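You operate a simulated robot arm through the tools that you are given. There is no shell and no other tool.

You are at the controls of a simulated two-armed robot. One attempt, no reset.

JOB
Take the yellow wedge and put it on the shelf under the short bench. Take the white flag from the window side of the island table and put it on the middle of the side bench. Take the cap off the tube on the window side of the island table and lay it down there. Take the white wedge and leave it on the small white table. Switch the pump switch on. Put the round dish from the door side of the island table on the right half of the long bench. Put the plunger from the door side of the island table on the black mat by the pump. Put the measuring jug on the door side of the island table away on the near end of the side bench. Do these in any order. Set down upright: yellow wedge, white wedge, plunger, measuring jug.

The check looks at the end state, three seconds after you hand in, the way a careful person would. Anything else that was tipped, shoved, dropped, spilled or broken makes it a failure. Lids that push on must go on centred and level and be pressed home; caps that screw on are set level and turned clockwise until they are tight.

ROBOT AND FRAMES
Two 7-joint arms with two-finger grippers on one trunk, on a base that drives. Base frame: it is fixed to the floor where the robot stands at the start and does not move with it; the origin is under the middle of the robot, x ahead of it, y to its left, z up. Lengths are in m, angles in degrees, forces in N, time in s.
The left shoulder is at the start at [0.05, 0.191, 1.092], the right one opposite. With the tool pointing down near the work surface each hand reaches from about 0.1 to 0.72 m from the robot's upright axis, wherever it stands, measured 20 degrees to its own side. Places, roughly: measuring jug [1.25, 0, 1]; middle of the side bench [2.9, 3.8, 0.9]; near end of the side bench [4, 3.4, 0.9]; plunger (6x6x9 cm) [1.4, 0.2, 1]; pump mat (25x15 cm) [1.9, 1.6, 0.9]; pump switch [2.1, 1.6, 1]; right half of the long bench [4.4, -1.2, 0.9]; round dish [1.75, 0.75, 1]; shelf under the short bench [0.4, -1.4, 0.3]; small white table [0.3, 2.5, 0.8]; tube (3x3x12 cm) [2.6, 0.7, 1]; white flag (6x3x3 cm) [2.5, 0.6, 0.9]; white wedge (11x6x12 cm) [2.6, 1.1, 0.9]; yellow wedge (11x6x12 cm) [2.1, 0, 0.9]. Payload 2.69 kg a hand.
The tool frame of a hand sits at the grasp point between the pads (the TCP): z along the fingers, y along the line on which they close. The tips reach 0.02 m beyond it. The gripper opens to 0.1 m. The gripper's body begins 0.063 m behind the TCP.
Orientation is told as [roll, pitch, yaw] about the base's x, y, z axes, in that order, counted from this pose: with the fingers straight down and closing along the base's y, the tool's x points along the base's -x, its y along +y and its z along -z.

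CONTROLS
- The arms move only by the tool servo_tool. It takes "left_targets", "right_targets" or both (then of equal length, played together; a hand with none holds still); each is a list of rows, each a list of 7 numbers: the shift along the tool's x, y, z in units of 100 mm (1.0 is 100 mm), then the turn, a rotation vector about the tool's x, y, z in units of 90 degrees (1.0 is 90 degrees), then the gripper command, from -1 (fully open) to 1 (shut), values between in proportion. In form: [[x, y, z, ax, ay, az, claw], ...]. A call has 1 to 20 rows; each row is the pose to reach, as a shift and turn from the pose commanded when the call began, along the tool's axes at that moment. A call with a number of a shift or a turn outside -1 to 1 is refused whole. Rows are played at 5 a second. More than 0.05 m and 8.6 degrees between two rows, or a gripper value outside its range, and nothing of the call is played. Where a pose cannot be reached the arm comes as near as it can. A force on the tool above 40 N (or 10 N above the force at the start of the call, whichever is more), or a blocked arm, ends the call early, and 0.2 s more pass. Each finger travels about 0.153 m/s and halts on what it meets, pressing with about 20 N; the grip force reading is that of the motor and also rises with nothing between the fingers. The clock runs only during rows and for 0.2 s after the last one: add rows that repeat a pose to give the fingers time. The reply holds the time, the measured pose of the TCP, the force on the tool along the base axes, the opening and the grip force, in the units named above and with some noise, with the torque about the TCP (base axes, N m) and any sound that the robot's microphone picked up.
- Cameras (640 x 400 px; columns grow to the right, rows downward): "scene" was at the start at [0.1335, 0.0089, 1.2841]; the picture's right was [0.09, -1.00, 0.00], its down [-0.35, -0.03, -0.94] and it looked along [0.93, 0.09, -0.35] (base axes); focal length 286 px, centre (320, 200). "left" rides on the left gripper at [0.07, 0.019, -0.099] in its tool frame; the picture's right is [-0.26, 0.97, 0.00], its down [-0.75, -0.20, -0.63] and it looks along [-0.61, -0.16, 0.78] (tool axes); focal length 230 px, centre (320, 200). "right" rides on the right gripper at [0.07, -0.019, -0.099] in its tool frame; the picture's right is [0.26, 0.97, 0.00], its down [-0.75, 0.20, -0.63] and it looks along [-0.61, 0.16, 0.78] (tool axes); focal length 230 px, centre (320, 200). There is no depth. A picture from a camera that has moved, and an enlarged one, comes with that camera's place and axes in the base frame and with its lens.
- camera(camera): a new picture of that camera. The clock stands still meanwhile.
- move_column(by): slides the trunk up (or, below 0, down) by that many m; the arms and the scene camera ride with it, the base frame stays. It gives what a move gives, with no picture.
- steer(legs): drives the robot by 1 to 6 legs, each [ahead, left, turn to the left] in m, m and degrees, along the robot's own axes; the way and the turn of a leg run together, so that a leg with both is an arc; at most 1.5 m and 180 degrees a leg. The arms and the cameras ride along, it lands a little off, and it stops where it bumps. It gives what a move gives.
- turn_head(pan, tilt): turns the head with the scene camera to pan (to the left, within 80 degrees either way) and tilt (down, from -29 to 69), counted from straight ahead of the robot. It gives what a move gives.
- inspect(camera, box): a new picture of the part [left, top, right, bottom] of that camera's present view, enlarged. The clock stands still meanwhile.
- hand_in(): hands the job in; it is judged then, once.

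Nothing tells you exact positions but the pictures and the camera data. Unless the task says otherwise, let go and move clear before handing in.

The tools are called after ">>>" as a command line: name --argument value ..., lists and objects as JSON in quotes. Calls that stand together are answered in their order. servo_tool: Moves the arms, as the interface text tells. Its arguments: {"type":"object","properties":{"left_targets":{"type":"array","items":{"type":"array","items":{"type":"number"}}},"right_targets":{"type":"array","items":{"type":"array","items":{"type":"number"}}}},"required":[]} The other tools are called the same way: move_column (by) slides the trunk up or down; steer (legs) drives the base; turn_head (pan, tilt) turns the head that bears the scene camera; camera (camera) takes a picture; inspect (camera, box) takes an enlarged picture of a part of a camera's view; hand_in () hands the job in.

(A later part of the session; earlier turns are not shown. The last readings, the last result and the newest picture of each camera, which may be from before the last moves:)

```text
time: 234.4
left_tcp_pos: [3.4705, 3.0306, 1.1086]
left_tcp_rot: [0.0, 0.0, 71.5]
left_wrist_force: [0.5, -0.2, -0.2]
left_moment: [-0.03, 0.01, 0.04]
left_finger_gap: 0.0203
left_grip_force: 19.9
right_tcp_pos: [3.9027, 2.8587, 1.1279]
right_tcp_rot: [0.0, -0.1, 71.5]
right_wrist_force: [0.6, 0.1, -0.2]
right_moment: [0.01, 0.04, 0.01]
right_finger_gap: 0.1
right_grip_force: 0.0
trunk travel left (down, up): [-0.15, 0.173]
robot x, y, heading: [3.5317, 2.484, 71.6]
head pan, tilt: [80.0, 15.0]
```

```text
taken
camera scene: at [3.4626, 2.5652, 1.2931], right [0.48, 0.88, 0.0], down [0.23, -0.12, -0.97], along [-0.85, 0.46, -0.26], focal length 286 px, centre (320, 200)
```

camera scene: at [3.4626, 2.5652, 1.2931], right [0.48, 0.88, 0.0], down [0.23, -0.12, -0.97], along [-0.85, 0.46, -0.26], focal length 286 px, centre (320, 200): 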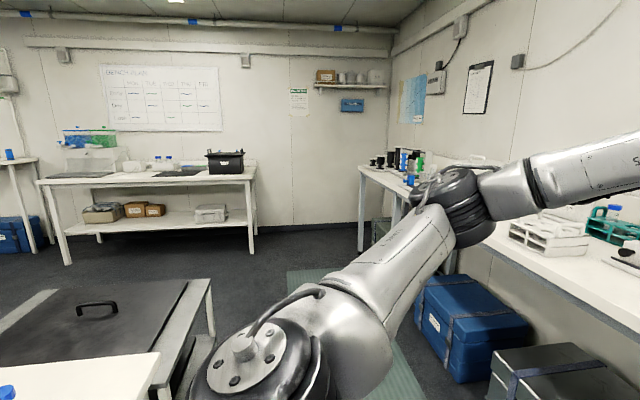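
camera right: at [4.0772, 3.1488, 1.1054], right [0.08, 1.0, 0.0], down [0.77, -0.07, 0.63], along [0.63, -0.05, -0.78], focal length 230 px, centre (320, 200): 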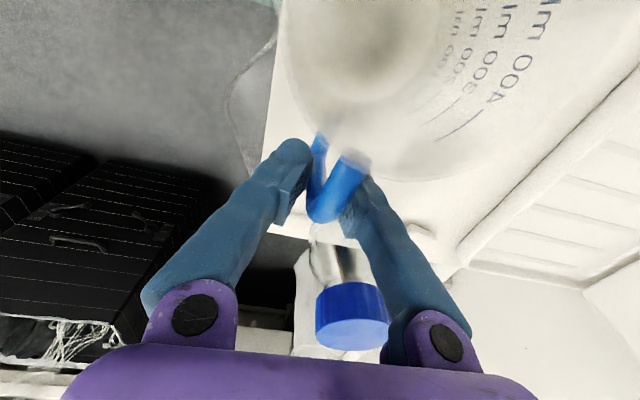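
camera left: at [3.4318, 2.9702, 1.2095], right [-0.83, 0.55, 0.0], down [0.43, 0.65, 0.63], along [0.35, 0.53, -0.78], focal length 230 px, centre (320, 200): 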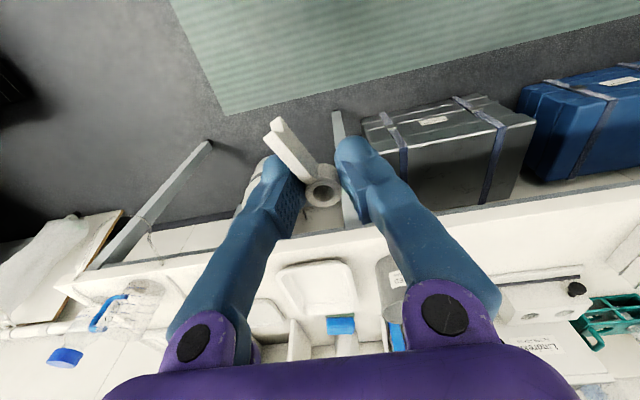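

My base touched the scale table's edge (its side is at e≈3.3). I'll shift toward the side bench to centre in the corridor, then continue left.

>>> steer --legs '[[0.1, -0.08, 0], [0.13, 0, -1.5], [0, 0.85, 0]]'

>>> turn_head --pan 10 --tilt 35

>>> camera --camera "scene"

>>> camera --camera "left"

```text
time: 244.1
left_tcp_pos: [2.8341, 3.5112, 1.1101]
left_tcp_rot: [-0.1, -0.1, 70.4]
left_wrist_force: [0.8, 1.0, -0.5]
left_moment: [0.01, 0.02, 0.0]
left_finger_gap: 0.02
left_grip_force: 19.7
right_tcp_pos: [3.2608, 3.3306, 1.1284]
right_tcp_rot: [0.0, 0.0, 70.4]
right_wrist_force: [0.2, 0.1, -0.1]
right_moment: [0.0, -0.03, 0.02]
right_finger_gap: 0.1002
right_grip_force: 0.1
trunk travel left (down, up): [-0.15, 0.173]
robot x, y, heading: [2.8816, 2.9603, 70.5]
head pan, tilt: [80.0, 15.0]
```

```text
time: 245.5
left_tcp_pos: [2.8317, 3.5115, 1.1106]
left_tcp_rot: [0.0, -0.1, 70.5]
left_wrist_force: [1.1, 1.0, 1.2]
left_moment: [0.0, 0.02, 0.03]
left_finger_gap: 0.0202
left_grip_force: 20.4
right_tcp_pos: [3.2623, 3.3309, 1.1291]
right_tcp_rot: [0.1, 0.0, 70.4]
right_wrist_force: [0.0, -0.1, 0.0]
right_moment: [-0.04, 0.02, 0.0]
right_finger_gap: 0.0999
right_grip_force: 0.2
trunk travel left (down, up): [-0.15, 0.173]
robot x, y, heading: [2.8845, 2.9636, 70.4]
head pan, tilt: [10.0, 35.0]
```

```text
taken
camera scene: at [2.9123, 3.0865, 1.2612], right [0.99, -0.17, 0.0], down [-0.09, -0.57, -0.82], along [0.14, 0.81, -0.57], focal length 286 px, centre (320, 200)
```

scene: 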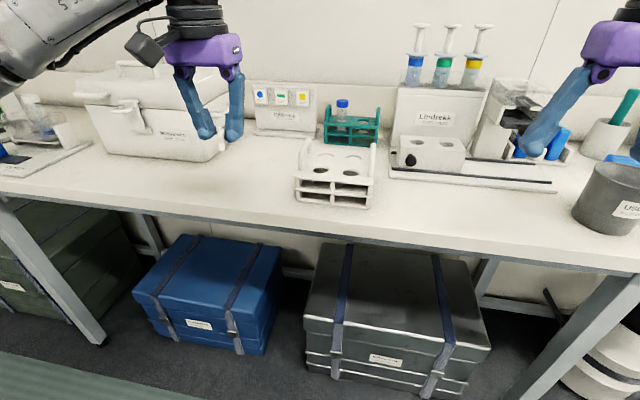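

```text
taken
camera left: at [2.7932, 3.4513, 1.2095], right [-0.82, 0.57, 0.0], down [0.44, 0.64, 0.63], along [0.36, 0.52, -0.78], focal length 230 px, centre (320, 200)
```

left: 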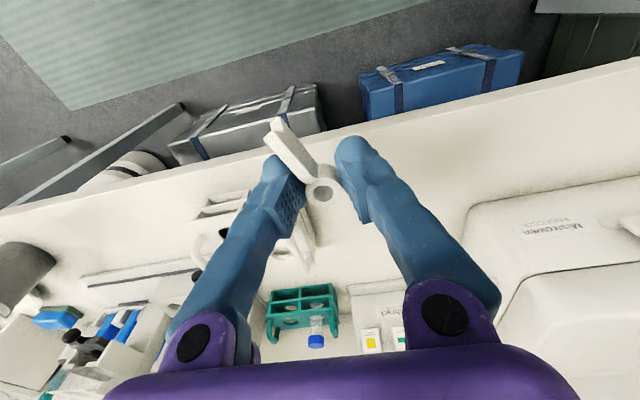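

Free bench space right at the middle, between the cooler box and the white tube rack (n≈1.41). Moving the flag there.

>>> servo_tool --left_targets '[[-0.4, 0.2, 0, 0, 0, 0, 1], [-0.8, 0.4, 0, 0, 0, 0, 1], [-1.0, 0.45, 0, 0, 0, 0, 1]]'

>>> servo_tool --left_targets '[[-0.4, 0, 0.1, 0, 0, 0, 1], [-0.62, 0, 0.4, 0, 0, 0, 1], [-0.62, 0, 0.8, 0, 0, 0, 1], [-0.62, 0, 1.0, 0, 0, 0, 1]]'

>>> camera --camera "scene"

>>> camera --camera "left"

```text
time: 246.3
left_tcp_pos: [2.8266, 3.6212, 1.1103]
left_tcp_rot: [0.0, -0.1, 70.5]
left_wrist_force: [0.1, 0.6, -0.2]
left_moment: [0.0, 0.01, -0.02]
left_finger_gap: 0.0201
left_grip_force: 19.9
right_tcp_pos: [3.2626, 3.3313, 1.1284]
right_tcp_rot: [0.0, 0.0, 70.5]
right_wrist_force: [0.0, 0.0, -0.6]
right_moment: [-0.05, 0.01, 0.02]
right_finger_gap: 0.1
right_grip_force: 0.1
trunk travel left (down, up): [-0.15, 0.173]
robot x, y, heading: [2.8855, 2.9632, 70.6]
head pan, tilt: [10.0, 35.0]
```

```text
time: 247.3
left_tcp_pos: [2.847, 3.6797, 1.0114]
left_tcp_rot: [-0.1, -0.1, 70.5]
left_wrist_force: [-0.1, -0.3, -0.3]
left_moment: [0.01, -0.03, -0.02]
left_finger_gap: 0.02
left_grip_force: 19.9
right_tcp_pos: [3.2618, 3.3313, 1.1285]
right_tcp_rot: [0.0, 0.0, 70.5]
right_wrist_force: [0.2, -0.4, 0.9]
right_moment: [0.0, 0.01, 0.0]
right_finger_gap: 0.1001
right_grip_force: 0.1
trunk travel left (down, up): [-0.15, 0.173]
robot x, y, heading: [2.8857, 2.9604, 70.7]
head pan, tilt: [10.0, 35.0]
```

```text
taken
camera scene: at [2.9123, 3.0866, 1.2612], right [0.99, -0.17, 0.0], down [-0.1, -0.57, -0.82], along [0.14, 0.81, -0.57], focal length 286 px, centre (320, 200)
```

scene: 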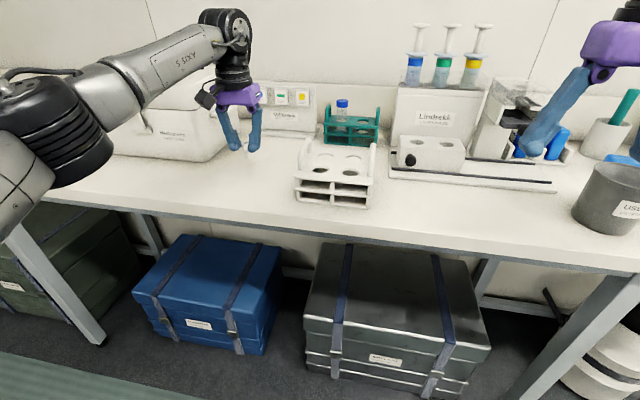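

```text
taken
camera left: at [2.8063, 3.6209, 1.1111], right [-0.82, 0.57, 0.0], down [0.44, 0.64, 0.63], along [0.36, 0.52, -0.78], focal length 230 px, centre (320, 200)
```

left: 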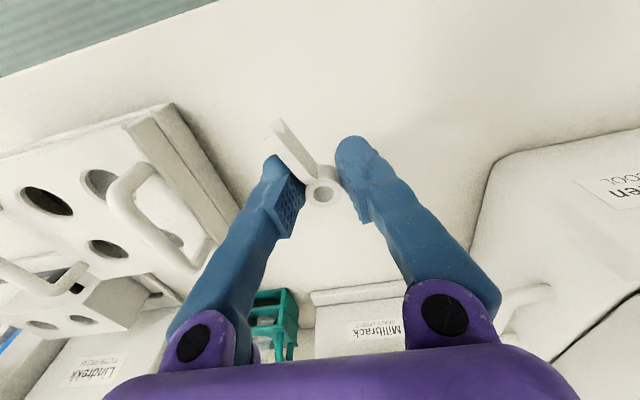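

Clear spot. Lowering the flag to the bench.

>>> servo_tool --left_targets '[[0, 0, 0.4, 0, 0, 0, 1], [0, 0, 0.75, 0, 0, 0, 1], [0, 0, 0.82, 0, 0, 0, 1], [0, 0, 0.85, 0, 0, 0, 1], [0, 0, 0.87, 0, 0, 0, 1], [0, 0, 0.87, 0, 0, 0, 1]]'

>>> camera --camera "left"

```text
time: 248.7
left_tcp_pos: [2.8457, 3.6797, 0.9227]
left_tcp_rot: [-0.1, -0.2, 70.4]
left_wrist_force: [0.2, 0.4, 0.4]
left_moment: [-0.01, 0.01, 0.01]
left_finger_gap: 0.0202
left_grip_force: 19.8
right_tcp_pos: [3.2618, 3.3316, 1.1279]
right_tcp_rot: [0.0, 0.0, 70.5]
right_wrist_force: [0.1, 0.5, 0.5]
right_moment: [0.02, -0.02, 0.02]
right_finger_gap: 0.1001
right_grip_force: 0.1
trunk travel left (down, up): [-0.15, 0.173]
robot x, y, heading: [2.8857, 2.9615, 70.4]
head pan, tilt: [10.0, 35.0]
```

```text
taken
camera left: at [2.8056, 3.62, 1.023], right [-0.82, 0.57, 0.0], down [0.44, 0.64, 0.63], along [0.36, 0.52, -0.78], focal length 230 px, centre (320, 200)
```

left: 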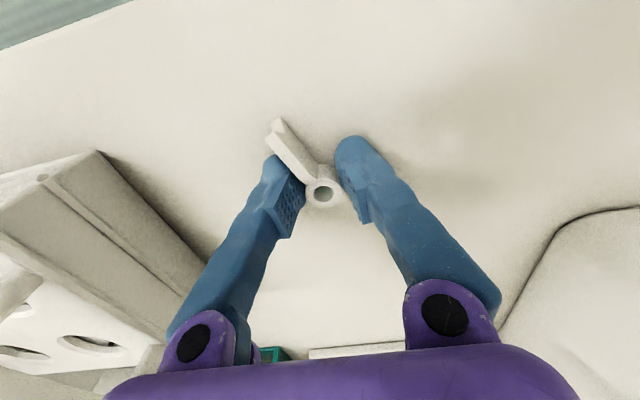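

No contact yet; continuing in 2 mm steps.

>>> servo_tool --left_targets '[[0, 0, 0.02, 0, 0, 0, 1], [0, 0, 0.04, 0, 0, 0, 1], [0, 0, 0.04, 0, 0, 0, 1]]'

```text
time: 249.5
left_tcp_pos: [2.845, 3.6802, 0.9208]
left_tcp_rot: [0.1, -0.3, 70.4]
left_wrist_force: [-0.1, 4.3, 16.6]
left_moment: [0.18, -0.02, 0.05]
left_finger_gap: 0.0205
left_grip_force: 19.8
right_tcp_pos: [3.2623, 3.3302, 1.1287]
right_tcp_rot: [0.2, -0.1, 70.5]
right_wrist_force: [0.1, 0.3, -0.7]
right_moment: [0.01, 0.02, 0.02]
right_finger_gap: 0.0998
right_grip_force: 0.0
trunk travel left (down, up): [-0.15, 0.173]
robot x, y, heading: [2.8877, 2.9636, 70.6]
head pan, tilt: [10.0, 35.0]
```

Contact. Easing, opening partially, rising and retracting.

>>> servo_tool --left_targets '[[0, 0, -0.03, 0, 0, 0, 1], [0, 0, -0.03, 0, 0, 0, 0.4], [0, 0, -0.03, 0, 0, 0, 0.1], [0, 0, -0.03, 0, 0, 0, -0.1], [0, 0, -0.03, 0, 0, 0, -0.1], [0, 0, -0.4, 0, 0, 0, -0.1], [0, 0, -0.8, 0, 0, 0, -0.1], [0, 0, -1.0, 0, 0, 0, -0.1]]'

>>> camera --camera "left"

>>> servo_tool --left_targets '[[0, 0, -0.4, 0, 0, 0, -0.5], [0.3, 0, -0.8, 0, 0, 0, -1], [0.7, 0, -0.9, 0, 0, 0, -1], [1.0, 0, -0.9, 0, 0, 0, -1]]'

>>> inspect --camera "scene" --box '[180, 100, 380, 240]'

```text
time: 251.3
left_tcp_pos: [2.8436, 3.6795, 1.0203]
left_tcp_rot: [0.0, -0.1, 70.4]
left_wrist_force: [-0.5, 0.5, 0.0]
left_moment: [-0.01, -0.02, -0.01]
left_finger_gap: 0.055
left_grip_force: 0.1
right_tcp_pos: [3.2618, 3.331, 1.1287]
right_tcp_rot: [0.2, 0.0, 70.6]
right_wrist_force: [-0.4, 0.4, 0.7]
right_moment: [0.03, 0.01, 0.02]
right_finger_gap: 0.1001
right_grip_force: 0.1
trunk travel left (down, up): [-0.15, 0.173]
robot x, y, heading: [2.8857, 2.9608, 70.6]
head pan, tilt: [10.0, 35.0]
```

```text
taken
camera left: at [2.8044, 3.6185, 1.12], right [-0.82, 0.57, 0.0], down [0.44, 0.64, 0.63], along [0.36, 0.52, -0.78], focal length 230 px, centre (320, 200)
```

left: 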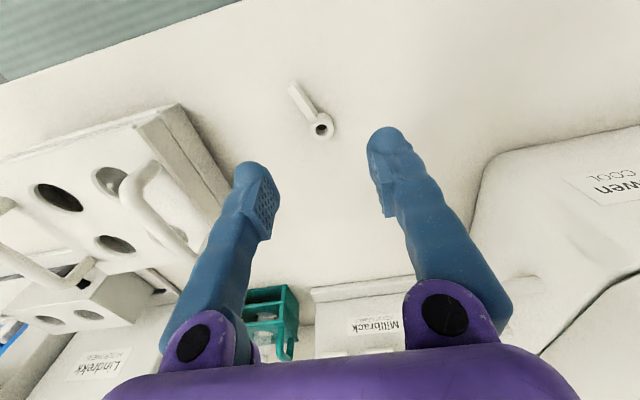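

```text
time: 252.3
left_tcp_pos: [2.8094, 3.583, 1.1068]
left_tcp_rot: [0.0, -0.1, 70.4]
left_wrist_force: [0.4, -0.6, 0.1]
left_moment: [0.02, -0.02, -0.02]
left_finger_gap: 0.1002
left_grip_force: 0.1
right_tcp_pos: [3.2623, 3.3307, 1.1273]
right_tcp_rot: [0.0, -0.1, 70.6]
right_wrist_force: [-0.5, -0.7, -0.2]
right_moment: [0.01, -0.01, -0.02]
right_finger_gap: 0.1001
right_grip_force: 0.1
trunk travel left (down, up): [-0.15, 0.173]
robot x, y, heading: [2.8856, 2.963, 70.4]
head pan, tilt: [10.0, 35.0]
```

```text
2.86 times, centred on (280, 170) of scene
camera zoom: at [2.912, 3.0862, 1.2613], right [0.99, -0.17, 0.0], down [-0.1, -0.57, -0.82], along [0.14, 0.81, -0.57], focal length 818 px, centre (434, 286)
```

zoom: 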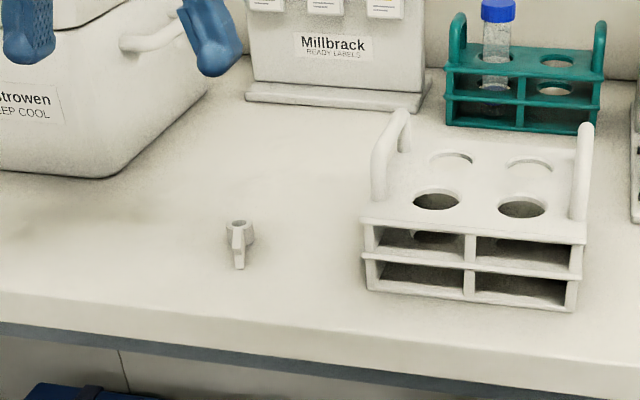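

The flag rests at the middle of the side bench. Retracting fully and returning to the island's window side.

>>> servo_tool --left_targets '[[0.4, 0, 0, 0, 0, 0, -1], [0.8, 0, -0.1, 0, 0, 0, -1], [1.0, 0, -0.2, 0, 0, 0, -1]]'

>>> steer --legs '[[-0.03, -1.25, -0.4], [-1.05, 0, 0], [-0.9, 0, 0]]'

>>> steer --legs '[[0, 0, 90]]'

>>> turn_head --pan 0 --tilt 32

>>> camera --camera "scene"

```text
time: 253.1
left_tcp_pos: [2.7759, 3.4895, 1.1298]
left_tcp_rot: [-0.1, -0.1, 70.3]
left_wrist_force: [-0.1, -0.7, -0.2]
left_moment: [0.01, 0.01, 0.0]
left_finger_gap: 0.1
left_grip_force: 0.0
right_tcp_pos: [3.2618, 3.3303, 1.1284]
right_tcp_rot: [0.0, -0.1, 70.5]
right_wrist_force: [0.0, 0.2, 0.1]
right_moment: [0.04, -0.03, -0.01]
right_finger_gap: 0.0998
right_grip_force: 0.0
trunk travel left (down, up): [-0.15, 0.173]
robot x, y, heading: [2.8855, 2.9637, 70.4]
head pan, tilt: [10.0, 35.0]
```

```text
time: 273.7
left_tcp_pos: [3.3028, 1.1785, 1.1295]
left_tcp_rot: [0.1, -0.1, 71.7]
left_wrist_force: [-0.5, -0.9, -0.2]
left_moment: [0.01, 0.04, -0.01]
left_finger_gap: 0.1001
left_grip_force: 0.0
right_tcp_pos: [3.7908, 1.0309, 1.1269]
right_tcp_rot: [0.0, -0.1, 71.9]
right_wrist_force: [0.2, 0.1, -0.1]
right_moment: [0.02, -0.01, 0.0]
right_finger_gap: 0.1
right_grip_force: 0.0
trunk travel left (down, up): [-0.15, 0.173]
robot x, y, heading: [3.4209, 0.6497, 71.9]
head pan, tilt: [10.0, 35.0]
```

```text
time: 277.9
left_tcp_pos: [2.8963, 0.5287, 1.129]
left_tcp_rot: [0.1, 0.0, 162.4]
left_wrist_force: [0.4, 0.2, 0.4]
left_moment: [0.01, -0.02, -0.03]
left_finger_gap: 0.1
left_grip_force: 0.0
right_tcp_pos: [3.0394, 1.0185, 1.1276]
right_tcp_rot: [0.0, 0.0, 162.4]
right_wrist_force: [0.7, -0.9, 0.0]
right_moment: [-0.01, -0.01, 0.0]
right_finger_gap: 0.1001
right_grip_force: 0.0
trunk travel left (down, up): [-0.15, 0.173]
robot x, y, heading: [3.4236, 0.6539, 162.7]
head pan, tilt: [10.0, 35.0]
```

```text
time: 278.7
left_tcp_pos: [2.896, 0.5273, 1.1307]
left_tcp_rot: [-0.2, -0.2, 162.5]
left_wrist_force: [0.3, -0.5, 0.4]
left_moment: [-0.02, -0.05, 0.01]
left_finger_gap: 0.1001
left_grip_force: 0.0
right_tcp_pos: [3.0383, 1.0183, 1.1285]
right_tcp_rot: [0.0, 0.1, 162.5]
right_wrist_force: [-1.0, -0.1, -0.4]
right_moment: [0.0, 0.02, 0.03]
right_finger_gap: 0.0997
right_grip_force: 0.0
trunk travel left (down, up): [-0.15, 0.173]
robot x, y, heading: [3.424, 0.6545, 162.4]
head pan, tilt: [0.0, 32.0]
```

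```text
taken
camera scene: at [3.2989, 0.6922, 1.2658], right [0.3, 0.95, 0.0], down [0.51, -0.16, -0.85], along [-0.81, 0.26, -0.53], focal length 286 px, centre (320, 200)
```

scene: 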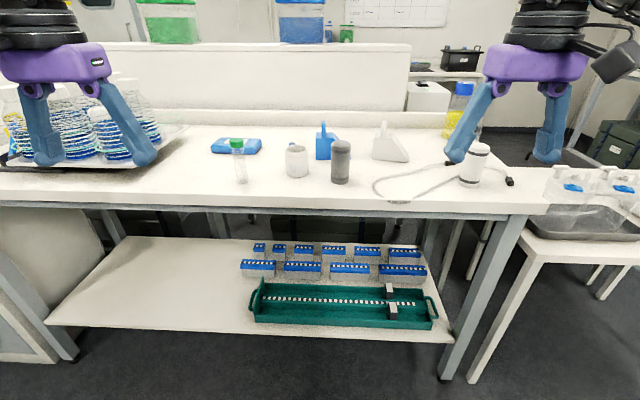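

Back at the window side. I'll bring the left hand inward, then square up so the capped tube is straight ahead.

>>> servo_tool --left_targets '[[0.3, -0.3, 0, 0, 0, 0, -1], [0.5, -0.6, 0, 0, 0, 0, -1], [0.6, -0.9, 0, 0, 0, 0, -1]]'

>>> steer --legs '[[0.2, 0.23, -2.4]]'

>>> turn_head --pan 0 --tilt 42

>>> camera --camera "scene"

>>> camera --camera "left"

>>> camera --camera "right"

```text
time: 279.5
left_tcp_pos: [2.9812, 0.5946, 1.1281]
left_tcp_rot: [0.1, 0.0, 162.4]
left_wrist_force: [0.4, 0.3, 0.4]
left_moment: [-0.03, 0.0, -0.01]
left_finger_gap: 0.0999
left_grip_force: 0.1
right_tcp_pos: [3.0395, 1.0198, 1.1269]
right_tcp_rot: [0.0, 0.0, 162.4]
right_wrist_force: [0.4, 1.1, -0.4]
right_moment: [-0.03, 0.02, -0.02]
right_finger_gap: 0.0999
right_grip_force: 0.2
trunk travel left (down, up): [-0.15, 0.173]
robot x, y, heading: [3.4238, 0.6543, 162.3]
head pan, tilt: [0.0, 32.0]
```

```text
time: 282.1
left_tcp_pos: [2.7151, 0.462, 1.1284]
left_tcp_rot: [-0.1, -0.1, 159.9]
left_wrist_force: [0.3, -0.1, 0.1]
left_moment: [0.03, 0.01, -0.02]
left_finger_gap: 0.1001
left_grip_force: 0.1
right_tcp_pos: [2.791, 0.8831, 1.1285]
right_tcp_rot: [0.0, -0.1, 159.9]
right_wrist_force: [-0.8, 0.6, -0.2]
right_moment: [-0.01, 0.02, 0.02]
right_finger_gap: 0.1
right_grip_force: 0.1
trunk travel left (down, up): [-0.15, 0.173]
robot x, y, heading: [3.1576, 0.5007, 159.9]
head pan, tilt: [0.0, 32.0]
```

```text
time: 282.8
left_tcp_pos: [2.7157, 0.4632, 1.1287]
left_tcp_rot: [0.0, -0.1, 160.0]
left_wrist_force: [-0.2, 0.1, -0.1]
left_moment: [-0.02, -0.02, -0.01]
left_finger_gap: 0.1
left_grip_force: 0.0
right_tcp_pos: [2.7918, 0.8826, 1.1272]
right_tcp_rot: [0.0, -0.1, 160.0]
right_wrist_force: [-0.3, -0.1, -0.3]
right_moment: [-0.04, 0.01, -0.01]
right_finger_gap: 0.0999
right_grip_force: 0.0
trunk travel left (down, up): [-0.15, 0.173]
robot x, y, heading: [3.1614, 0.5031, 159.7]
head pan, tilt: [0.0, 42.0]
```

```text
taken
camera scene: at [3.0425, 0.5448, 1.2507], right [0.34, 0.94, 0.0], down [0.63, -0.23, -0.74], along [-0.7, 0.26, -0.67], focal length 286 px, centre (320, 200)
```

scene: 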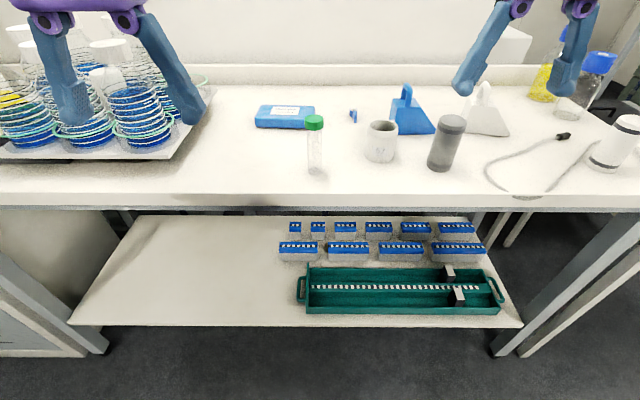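

```text
taken
camera left: at [2.7762, 0.4205, 1.2283], right [-0.57, -0.82, 0.0], down [-0.63, 0.45, 0.63], along [-0.52, 0.36, -0.78], focal length 230 px, centre (320, 200)
```

left: 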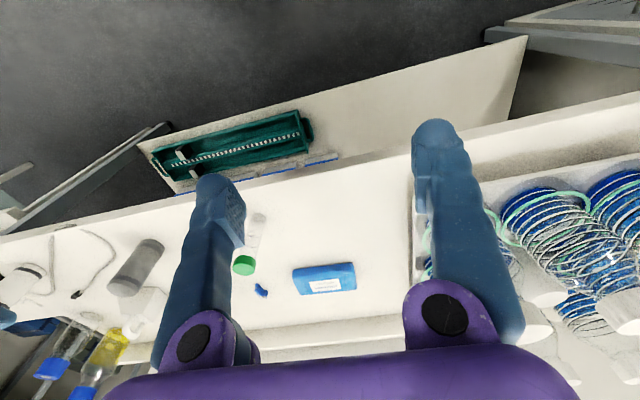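

```text
taken
camera right: at [2.8641, 0.8769, 1.2268], right [-0.09, -1.0, 0.0], down [-0.77, 0.07, 0.63], along [-0.63, 0.06, -0.78], focal length 230 px, centre (320, 200)
```

right: 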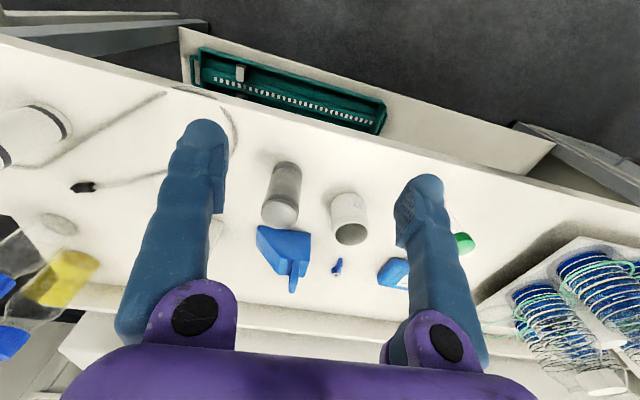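

The tube is straight ahead, 0.61 m away. Zooming in on it.

>>> inspect --camera "scene" --box '[260, 90, 380, 190]'

>>> inspect --camera "left" --box '[210, 190, 310, 290]'

```text
4.00 times, centred on (320, 140) of scene
camera zoom: at [3.0425, 0.5448, 1.2507], right [0.34, 0.94, 0.0], down [0.63, -0.23, -0.74], along [-0.7, 0.26, -0.67], focal length 1145 px, centre (320, 440)
```

zoom: 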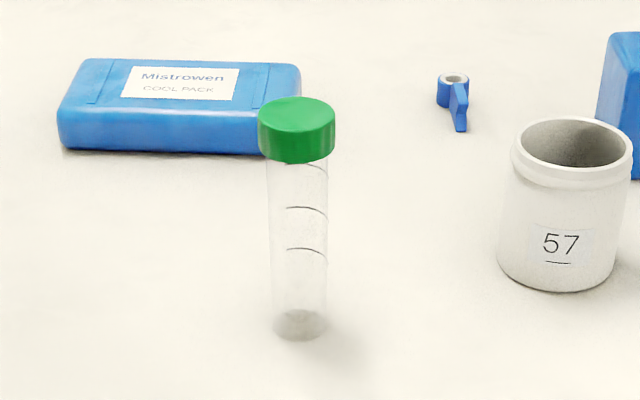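

```text
4.00 times, centred on (260, 240) of left
camera zoom: at [2.7762, 0.4205, 1.2283], right [-0.57, -0.82, 0.0], down [-0.63, 0.45, 0.63], along [-0.52, 0.36, -0.78], focal length 920 px, centre (560, 40)
```

zoom: 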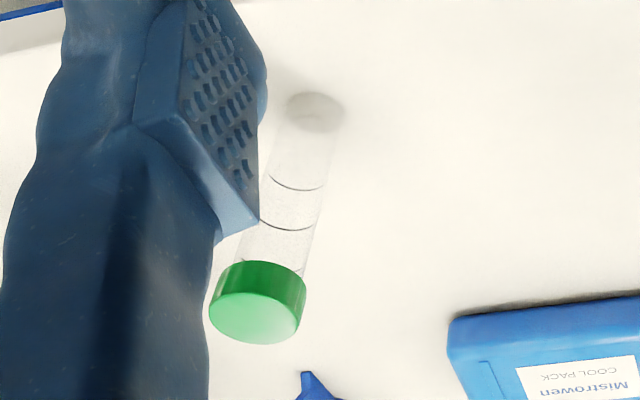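

Tube axis ≈ (2.588, 0.701); cap spans z≈0.998–1.016, 3.5 cm wide; tube 2.8 cm. Plan: left hand holds the body from the front at an angle, right hand unscrews from above. First I orient the left hand in free space.

>>> servo_tool --left_targets '[[0, 0, 0, 0, 0, 0.09, -0.4], [0, 0, 0, 0, 0, 0.18, -0.4], [0, 0, 0, 0, 0, 0.27, -0.4], [0, 0, 0, 0, 0, 0.333, -0.4]]'

>>> servo_tool --left_targets '[[0, 0, 0, 0, -0.09, 0, -0.4], [0, 0, 0, 0, -0.18, 0, -0.4], [0, 0, 0, 0, -0.27, 0, -0.4], [0, 0, 0, 0, -0.36, 0, -0.4], [0, 0, 0, 0, -0.45, 0, -0.4], [0, 0, 0, 0, -0.53, 0, -0.4], [0, 0, 0, 0, -0.578, 0, -0.4], [0, 0, 0, 0, -0.578, 0, -0.4]]'

>>> camera --camera "left"

>>> camera --camera "scene"

```text
time: 283.8
left_tcp_pos: [2.7169, 0.4633, 1.1275]
left_tcp_rot: [0.0, -0.1, 129.9]
left_wrist_force: [0.6, 0.2, -0.3]
left_moment: [0.01, -0.04, 0.01]
left_finger_gap: 0.0699
left_grip_force: 0.1
right_tcp_pos: [2.7914, 0.883, 1.128]
right_tcp_rot: [0.0, 0.0, 159.9]
right_wrist_force: [0.0, -0.6, -0.1]
right_moment: [0.0, 0.01, 0.01]
right_finger_gap: 0.0999
right_grip_force: 0.1
trunk travel left (down, up): [-0.15, 0.173]
robot x, y, heading: [3.164, 0.5039, 160.0]
head pan, tilt: [0.0, 42.0]
```

```text
time: 285.6
left_tcp_pos: [2.7164, 0.4636, 1.1286]
left_tcp_rot: [0.2, -52.2, 129.9]
left_wrist_force: [-0.7, 0.3, -0.4]
left_moment: [-0.02, 0.02, 0.0]
left_finger_gap: 0.0699
left_grip_force: 0.2
right_tcp_pos: [2.7924, 0.8842, 1.1282]
right_tcp_rot: [0.0, -0.1, 159.9]
right_wrist_force: [-0.3, 0.9, -0.2]
right_moment: [0.01, 0.0, 0.01]
right_finger_gap: 0.0998
right_grip_force: 0.0
trunk travel left (down, up): [-0.15, 0.173]
robot x, y, heading: [3.1627, 0.5022, 159.7]
head pan, tilt: [0.0, 42.0]
```

```text
taken
camera left: at [2.7804, 0.3576, 1.1351], right [-0.84, -0.5, 0.2], down [0.18, 0.1, 0.98], along [-0.51, 0.86, 0.0], focal length 230 px, centre (320, 200)
```

left: 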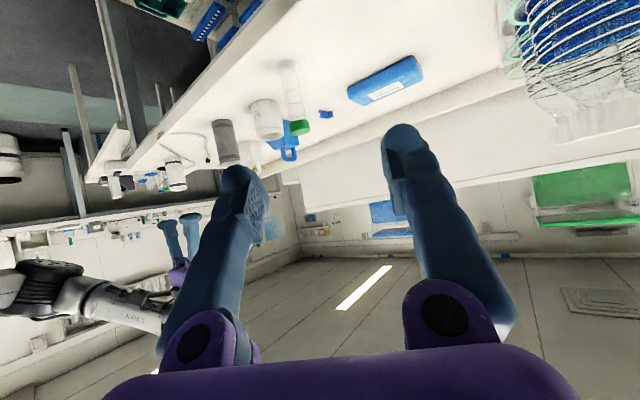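

```text
taken
camera scene: at [3.0425, 0.5449, 1.2507], right [0.34, 0.94, 0.0], down [0.63, -0.23, -0.74], along [-0.7, 0.26, -0.67], focal length 286 px, centre (320, 200)
```

scene: 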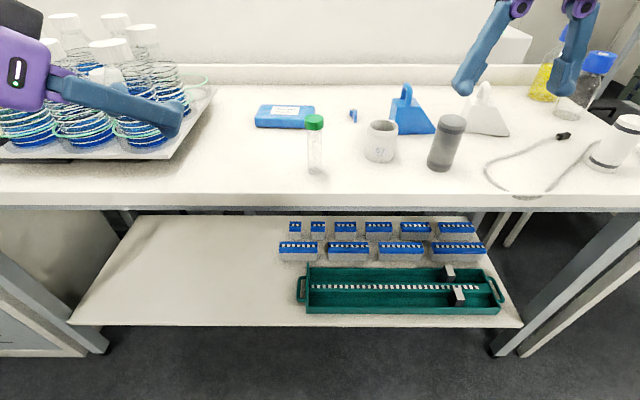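

Left hand orientation is good. Moving it in steps to a pre-grasp point 10 cm in front of the tube.

>>> servo_tool --left_targets '[[-0.25, -0.135, 0.325, 0, 0, 0, -0.4], [-0.5, -0.27, 0.65, 0, 0, 0, -0.4], [-0.75, -0.4, 0.975, 0, 0, 0, -0.4], [-0.75, -0.4, 0.975, 0, 0, 0, -0.4]]'

>>> servo_tool --left_targets '[[-0.25, -0.135, 0.325, 0, 0, 0, -0.4], [0.1, -0.135, 0.6, 0, 0, 0, -0.4], [0.45, -0.135, 0.88, 0, 0, 0, -0.4], [0.45, -0.135, 0.88, 0, 0, 0, -0.4]]'

>>> camera --camera "left"

>>> camera --camera "scene"

```text
time: 286.6
left_tcp_pos: [2.6672, 0.5838, 1.1279]
left_tcp_rot: [0.1, -52.2, 129.8]
left_wrist_force: [-0.7, -0.4, 0.3]
left_moment: [-0.04, 0.02, 0.0]
left_finger_gap: 0.0698
left_grip_force: 0.0
right_tcp_pos: [2.7926, 0.8838, 1.1271]
right_tcp_rot: [0.0, 0.0, 160.0]
right_wrist_force: [-0.3, 0.6, -0.6]
right_moment: [0.01, 0.01, -0.01]
right_finger_gap: 0.0999
right_grip_force: 0.0
trunk travel left (down, up): [-0.15, 0.173]
robot x, y, heading: [3.1584, 0.5038, 159.8]
head pan, tilt: [0.0, 42.0]
```

```text
time: 287.6
left_tcp_pos: [2.6518, 0.624, 1.0378]
left_tcp_rot: [0.0, -52.1, 129.9]
left_wrist_force: [0.2, 0.2, -1.0]
left_moment: [0.0, -0.03, 0.0]
left_finger_gap: 0.07
left_grip_force: 0.0
right_tcp_pos: [2.7922, 0.8835, 1.1281]
right_tcp_rot: [0.0, 0.0, 160.1]
right_wrist_force: [-1.3, 0.4, -0.3]
right_moment: [-0.02, -0.01, -0.02]
right_finger_gap: 0.0996
right_grip_force: 0.1
trunk travel left (down, up): [-0.15, 0.173]
robot x, y, heading: [3.1537, 0.5019, 160.1]
head pan, tilt: [0.0, 42.0]
```

```text
taken
camera left: at [2.716, 0.5189, 1.0437], right [-0.84, -0.5, 0.2], down [0.18, 0.1, 0.98], along [-0.51, 0.86, 0.0], focal length 230 px, centre (320, 200)
```

left: 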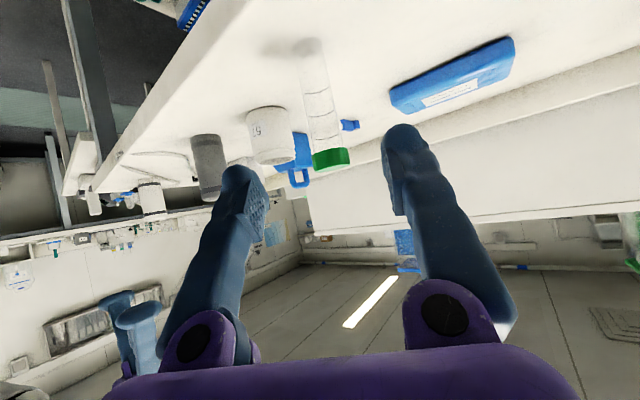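

```text
taken
camera scene: at [3.0426, 0.5447, 1.2507], right [0.34, 0.94, 0.0], down [0.63, -0.23, -0.74], along [-0.7, 0.26, -0.67], focal length 286 px, centre (320, 200)
```

scene: 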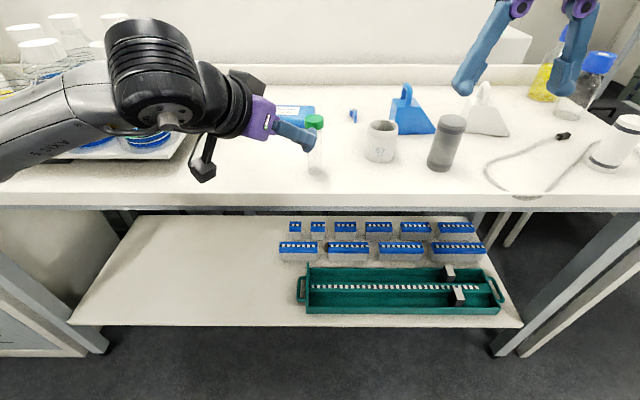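

Now lowering to tube-body height (z≈0.945), still 10 cm short of the tube.

>>> servo_tool --left_targets '[[0.3, 0, 0.23, 0, 0, 0, -0.4], [0.6, 0, 0.465, 0, 0, 0, -0.4], [0.733, 0, 0.569, 0, 0, 0, -0.4], [0.733, 0, 0.569, 0, 0, 0, -0.4]]'

>>> camera --camera "left"

>>> camera --camera "scene"

```text
time: 288.6
left_tcp_pos: [2.651, 0.6222, 0.9469]
left_tcp_rot: [0.0, -52.1, 129.9]
left_wrist_force: [-0.4, 0.6, -0.7]
left_moment: [0.03, 0.0, -0.01]
left_finger_gap: 0.07
left_grip_force: 0.1
right_tcp_pos: [2.7918, 0.884, 1.1279]
right_tcp_rot: [0.1, 0.0, 159.8]
right_wrist_force: [-0.2, 0.2, 0.8]
right_moment: [-0.01, 0.0, -0.02]
right_finger_gap: 0.0999
right_grip_force: 0.0
trunk travel left (down, up): [-0.15, 0.173]
robot x, y, heading: [3.1567, 0.5019, 160.2]
head pan, tilt: [0.0, 42.0]
```

```text
taken
camera left: at [2.7158, 0.5179, 0.953], right [-0.84, -0.5, 0.2], down [0.18, 0.1, 0.98], along [-0.51, 0.86, 0.0], focal length 230 px, centre (320, 200)
```

left: 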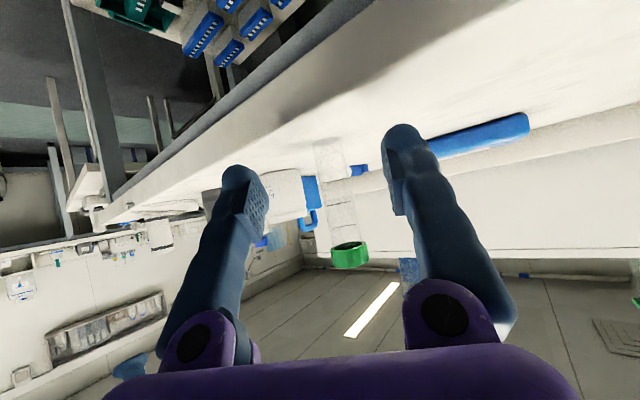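

```text
taken
camera scene: at [3.0425, 0.5448, 1.2507], right [0.34, 0.94, 0.0], down [0.63, -0.23, -0.74], along [-0.7, 0.26, -0.67], focal length 286 px, centre (320, 200)
```

scene: 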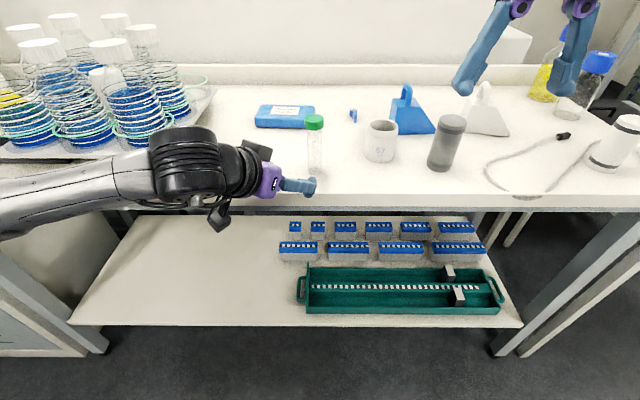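

The tube is lined up between the fingers. Advancing 10 cm and closing on the body.

>>> servo_tool --left_targets '[[-0.245, 0, 0.316, 0, 0, 0, -0.4], [-0.46, 0, 0.593, 0, 0, 0, -0.4], [-0.613, 0, 0.79, 0, 0, 0, -0.4], [-0.613, 0, 0.79, 0, 0, 0, -0.4]]'

>>> camera --camera "left"

>>> inspect --camera "scene" --box '[240, 80, 400, 220]'

```text
time: 289.6
left_tcp_pos: [2.5858, 0.7006, 0.946]
left_tcp_rot: [0.1, -52.0, 130.0]
left_wrist_force: [1.2, -0.5, -0.7]
left_moment: [-0.01, -0.02, 0.01]
left_finger_gap: 0.0696
left_grip_force: 0.1
right_tcp_pos: [2.7925, 0.8834, 1.128]
right_tcp_rot: [0.0, 0.0, 159.9]
right_wrist_force: [-0.3, 0.3, -0.5]
right_moment: [-0.03, -0.03, -0.02]
right_finger_gap: 0.0999
right_grip_force: 0.1
trunk travel left (down, up): [-0.15, 0.173]
robot x, y, heading: [3.1588, 0.5012, 159.8]
head pan, tilt: [0.0, 42.0]
```

```text
taken
camera left: at [2.6505, 0.5952, 0.9523], right [-0.84, -0.5, 0.2], down [0.18, 0.1, 0.98], along [-0.51, 0.86, 0.0], focal length 230 px, centre (320, 200)
```

left: 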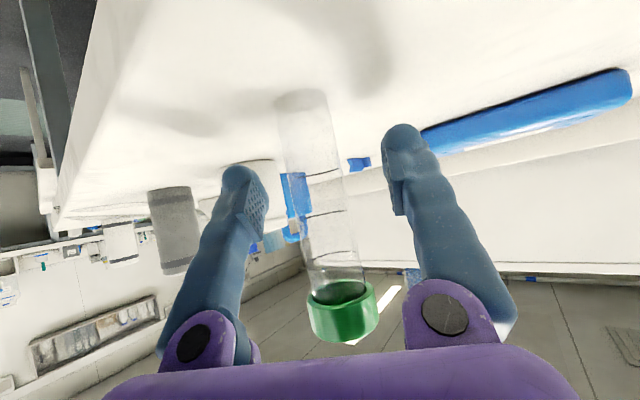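

```text
2.86 times, centred on (320, 150) of scene
camera zoom: at [3.0425, 0.5446, 1.2507], right [0.34, 0.94, 0.0], down [0.63, -0.23, -0.74], along [-0.7, 0.26, -0.67], focal length 818 px, centre (320, 343)
```

zoom: 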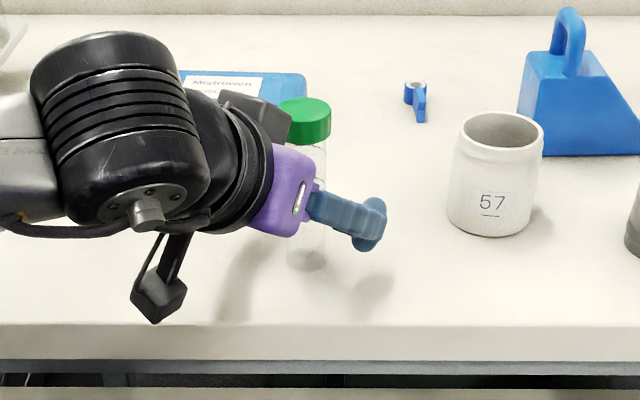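

The tube is centred in the left hand. Closing on it now, and testing in free space how far the right wrist can turn counter-clockwise.

>>> servo_tool --left_targets '[[0, 0, 0, 0, 0, 0, 0], [0, 0, 0, 0, 0, 0, 0.3], [0, 0, 0, 0, 0, 0, 1], [0, 0, 0, 0, 0, 0, 1], [0, 0, 0, 0, 0, 0, 1]]'

>>> inspect --camera "scene" --box '[240, 80, 400, 220]'

>>> servo_tool --right_targets '[[0, 0, 0, 0, 0, -0.09, -0.4], [0, 0, 0, 0, 0, -0.18, -0.4], [0, 0, 0, 0, 0, -0.27, -0.4], [0, 0, 0, 0, 0, -0.36, -0.4], [0, 0, 0, 0, 0, -0.45, -0.4], [0, 0, 0, 0, 0, -0.54, -0.4], [0, 0, 0, 0, 0, -0.63, -0.4], [0, 0, 0, 0, 0, -0.72, -0.4], [0, 0, 0, 0, 0, -0.81, -0.4], [0, 0, 0, 0, 0, -0.9, -0.4], [0, 0, 0, 0, 0, -0.98, -0.4]]'

>>> camera --camera "scene"

```text
time: 290.8
left_tcp_pos: [2.5858, 0.7004, 0.9468]
left_tcp_rot: [0.0, -52.1, 129.9]
left_wrist_force: [-0.8, 0.1, -0.1]
left_moment: [0.0, 0.01, 0.0]
left_finger_gap: 0.0235
left_grip_force: 20.2
right_tcp_pos: [2.7918, 0.8831, 1.1272]
right_tcp_rot: [0.0, -0.1, 159.9]
right_wrist_force: [-0.5, 0.8, -0.5]
right_moment: [0.0, -0.03, 0.01]
right_finger_gap: 0.0999
right_grip_force: 0.0
trunk travel left (down, up): [-0.15, 0.173]
robot x, y, heading: [3.1591, 0.5013, 159.8]
head pan, tilt: [0.0, 42.0]
```

```text
2.86 times, centred on (320, 150) of scene
camera zoom: at [3.0425, 0.5448, 1.2507], right [0.34, 0.94, 0.0], down [0.63, -0.23, -0.74], along [-0.7, 0.26, -0.67], focal length 818 px, centre (320, 343)
```

zoom: 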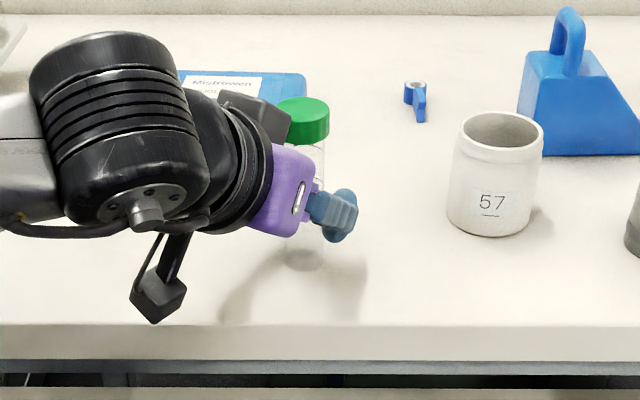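

```text
time: 293.2
left_tcp_pos: [2.5845, 0.6995, 0.9449]
left_tcp_rot: [0.0, -52.1, 129.9]
left_wrist_force: [-0.1, 0.9, -1.1]
left_moment: [0.0, 0.0, 0.0]
left_finger_gap: 0.0222
left_grip_force: 19.6
right_tcp_pos: [2.8958, 0.737, 1.0894]
right_tcp_rot: [0.0, -0.1, -112.2]
right_wrist_force: [0.7, -0.6, 0.8]
right_moment: [0.03, 0.03, 0.01]
right_finger_gap: 0.0701
right_grip_force: 0.1
right hand out of reach, approached as far as the arm can: row 6, 7, 8, 9, 10, 11
trunk travel left (down, up): [-0.15, 0.173]
robot x, y, heading: [3.1558, 0.5009, 160.0]
head pan, tilt: [0.0, 42.0]
```

```text
taken
camera scene: at [3.0424, 0.5445, 1.2507], right [0.34, 0.94, 0.0], down [0.63, -0.23, -0.74], along [-0.7, 0.26, -0.67], focal length 286 px, centre (320, 200)
```

scene: 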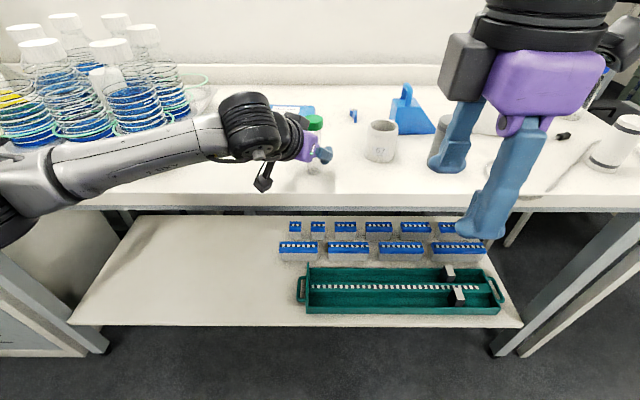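

The right wrist can only turn about 40° counter-clockwise from neutral before running out of reach. I'll turn it back and study the clearance around the tube.

>>> servo_tool --right_targets '[[0, 0, 0, 0, 0, 0.09, -0.4], [0, 0, 0, 0, 0, 0.18, -0.4], [0, 0, 0, 0, 0, 0.27, -0.4], [0, 0, 0, 0, 0, 0.36, -0.4], [0, 0, 0, 0, 0, 0.45, -0.4], [0, 0, 0, 0, 0, 0.54, -0.4], [0, 0, 0, 0, 0, 0.63, -0.4], [0, 0, 0, 0, 0, 0.72, -0.4], [0, 0, 0, 0, 0, 0.81, -0.4], [0, 0, 0, 0, 0, 0.9, -0.4], [0, 0, 0, 0, 0, 0.98, -0.4], [0, 0, 0, 0, 0, 0.98, -0.4]]'

>>> inspect --camera "scene" --box '[220, 80, 340, 200]'

>>> camera --camera "right"

```text
time: 295.8
left_tcp_pos: [2.5852, 0.7, 0.9465]
left_tcp_rot: [-0.1, -52.1, 129.8]
left_wrist_force: [-0.6, 0.3, -0.1]
left_moment: [0.01, 0.0, -0.02]
left_finger_gap: 0.022
left_grip_force: 19.8
right_tcp_pos: [2.8977, 0.7375, 1.093]
right_tcp_rot: [0.0, 0.0, 159.8]
right_wrist_force: [-0.6, 0.0, 0.0]
right_moment: [0.04, 0.0, -0.02]
right_finger_gap: 0.0699
right_grip_force: 0.0
trunk travel left (down, up): [-0.15, 0.173]
robot x, y, heading: [3.1581, 0.5008, 159.9]
head pan, tilt: [0.0, 42.0]
```

```text
3.33 times, centred on (280, 140) of scene
camera zoom: at [3.0425, 0.5448, 1.2507], right [0.34, 0.94, 0.0], down [0.63, -0.23, -0.74], along [-0.7, 0.26, -0.67], focal length 954 px, centre (453, 400)
```

zoom: 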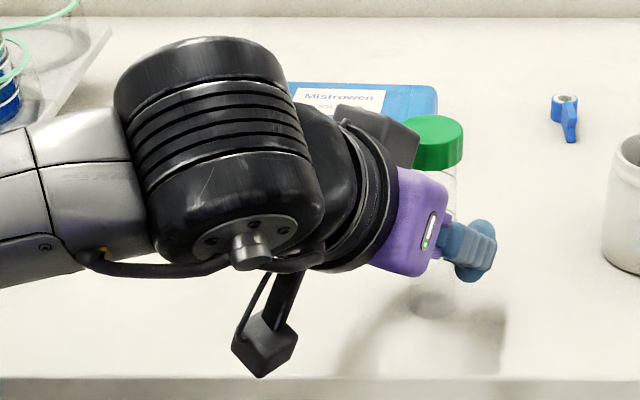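

```text
taken
camera right: at [2.9701, 0.7299, 1.1919], right [-0.09, -1.0, 0.0], down [-0.77, 0.07, 0.63], along [-0.63, 0.06, -0.78], focal length 230 px, centre (320, 200)
```

right: 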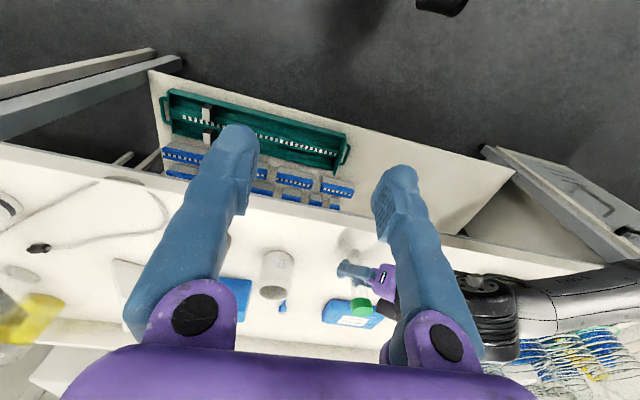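

A dark box on the left wrist sits close to the cap, so I'll regrasp with a flatter left hand (lower, more horizontal, less yaw) to make room above. Opening and backing off first.

>>> servo_tool --left_targets '[[0, 0, 0, 0, 0, 0, 0.4], [0, 0, 0, 0, 0, 0, 0.1], [0, 0, 0, 0, 0, 0, -0.4], [0, 0, 0, 0, 0, 0, -0.4], [0.245, 0, -0.316, 0, 0, 0, -0.4], [0.46, 0, -0.593, 0, 0, 0, -0.4], [0.613, 0, -0.79, 0, 0, 0, -0.4]]'

>>> servo_tool --left_targets '[[0, 0, 0, 0.066, 0, 0.051, -0.4], [0, 0, 0, 0.1317, 0, 0.1022, -0.4], [0, 0, 0, 0.1317, 0, 0.1022, -0.4]]'

>>> servo_tool --left_targets '[[0, 0, 0, 0, -0.06, 0, -0.4], [0, 0, 0, 0, -0.11, 0, -0.4], [0, 0, 0, 0, -0.11, 0, -0.4]]'

>>> inspect --camera "scene" --box '[220, 80, 380, 220]'

>>> camera --camera "left"

```text
time: 297.4
left_tcp_pos: [2.6508, 0.6212, 0.9454]
left_tcp_rot: [0.2, -52.1, 129.8]
left_wrist_force: [0.1, -0.5, -0.4]
left_moment: [-0.02, -0.01, -0.01]
left_finger_gap: 0.0699
left_grip_force: 0.0
right_tcp_pos: [2.8977, 0.7362, 1.0928]
right_tcp_rot: [0.1, 0.0, 159.8]
right_wrist_force: [-0.5, -0.1, -0.2]
right_moment: [-0.02, -0.01, 0.0]
right_finger_gap: 0.07
right_grip_force: 0.0
trunk travel left (down, up): [-0.15, 0.173]
robot x, y, heading: [3.1612, 0.5042, 160.1]
head pan, tilt: [0.0, 42.0]
```

```text
time: 298.2
left_tcp_pos: [2.6513, 0.6217, 0.9462]
left_tcp_rot: [-0.1, -52.2, 114.8]
left_wrist_force: [-0.4, 0.6, 0.4]
left_moment: [-0.02, -0.01, 0.02]
left_finger_gap: 0.0699
left_grip_force: 0.1
right_tcp_pos: [2.8975, 0.7366, 1.0918]
right_tcp_rot: [0.0, -0.1, 160.0]
right_wrist_force: [0.3, -0.4, -0.3]
right_moment: [-0.02, -0.03, -0.01]
right_finger_gap: 0.0698
right_grip_force: 0.0
trunk travel left (down, up): [-0.15, 0.173]
robot x, y, heading: [3.1584, 0.4987, 159.9]
head pan, tilt: [0.0, 42.0]
```

```text
time: 299.0
left_tcp_pos: [2.6511, 0.623, 0.9473]
left_tcp_rot: [0.0, -62.1, 114.8]
left_wrist_force: [-0.7, 0.3, 0.4]
left_moment: [0.0, -0.01, -0.03]
left_finger_gap: 0.0703
left_grip_force: 0.1
right_tcp_pos: [2.8981, 0.7381, 1.093]
right_tcp_rot: [0.0, -0.1, 159.9]
right_wrist_force: [-0.3, 0.5, 0.5]
right_moment: [0.01, 0.0, -0.02]
right_finger_gap: 0.0699
right_grip_force: 0.1
trunk travel left (down, up): [-0.15, 0.173]
robot x, y, heading: [3.1597, 0.5033, 159.9]
head pan, tilt: [0.0, 42.0]
```

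```text
2.86 times, centred on (300, 150) of scene
camera zoom: at [3.0425, 0.5448, 1.2507], right [0.34, 0.94, 0.0], down [0.63, -0.23, -0.74], along [-0.7, 0.26, -0.67], focal length 818 px, centre (377, 343)
```

zoom: 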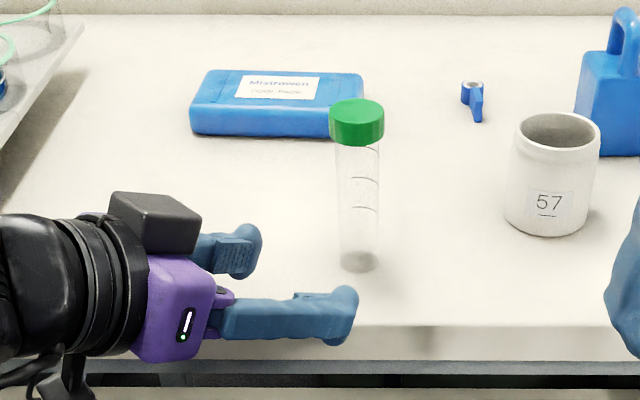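

```text
taken
camera left: at [2.686, 0.5054, 0.9316], right [-0.93, -0.3, 0.23], down [0.27, -0.1, 0.96], along [-0.26, 0.95, 0.17], focal length 230 px, centre (320, 200)
```

left: 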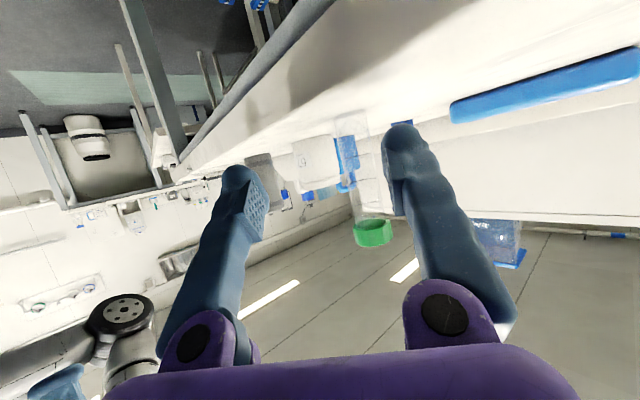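

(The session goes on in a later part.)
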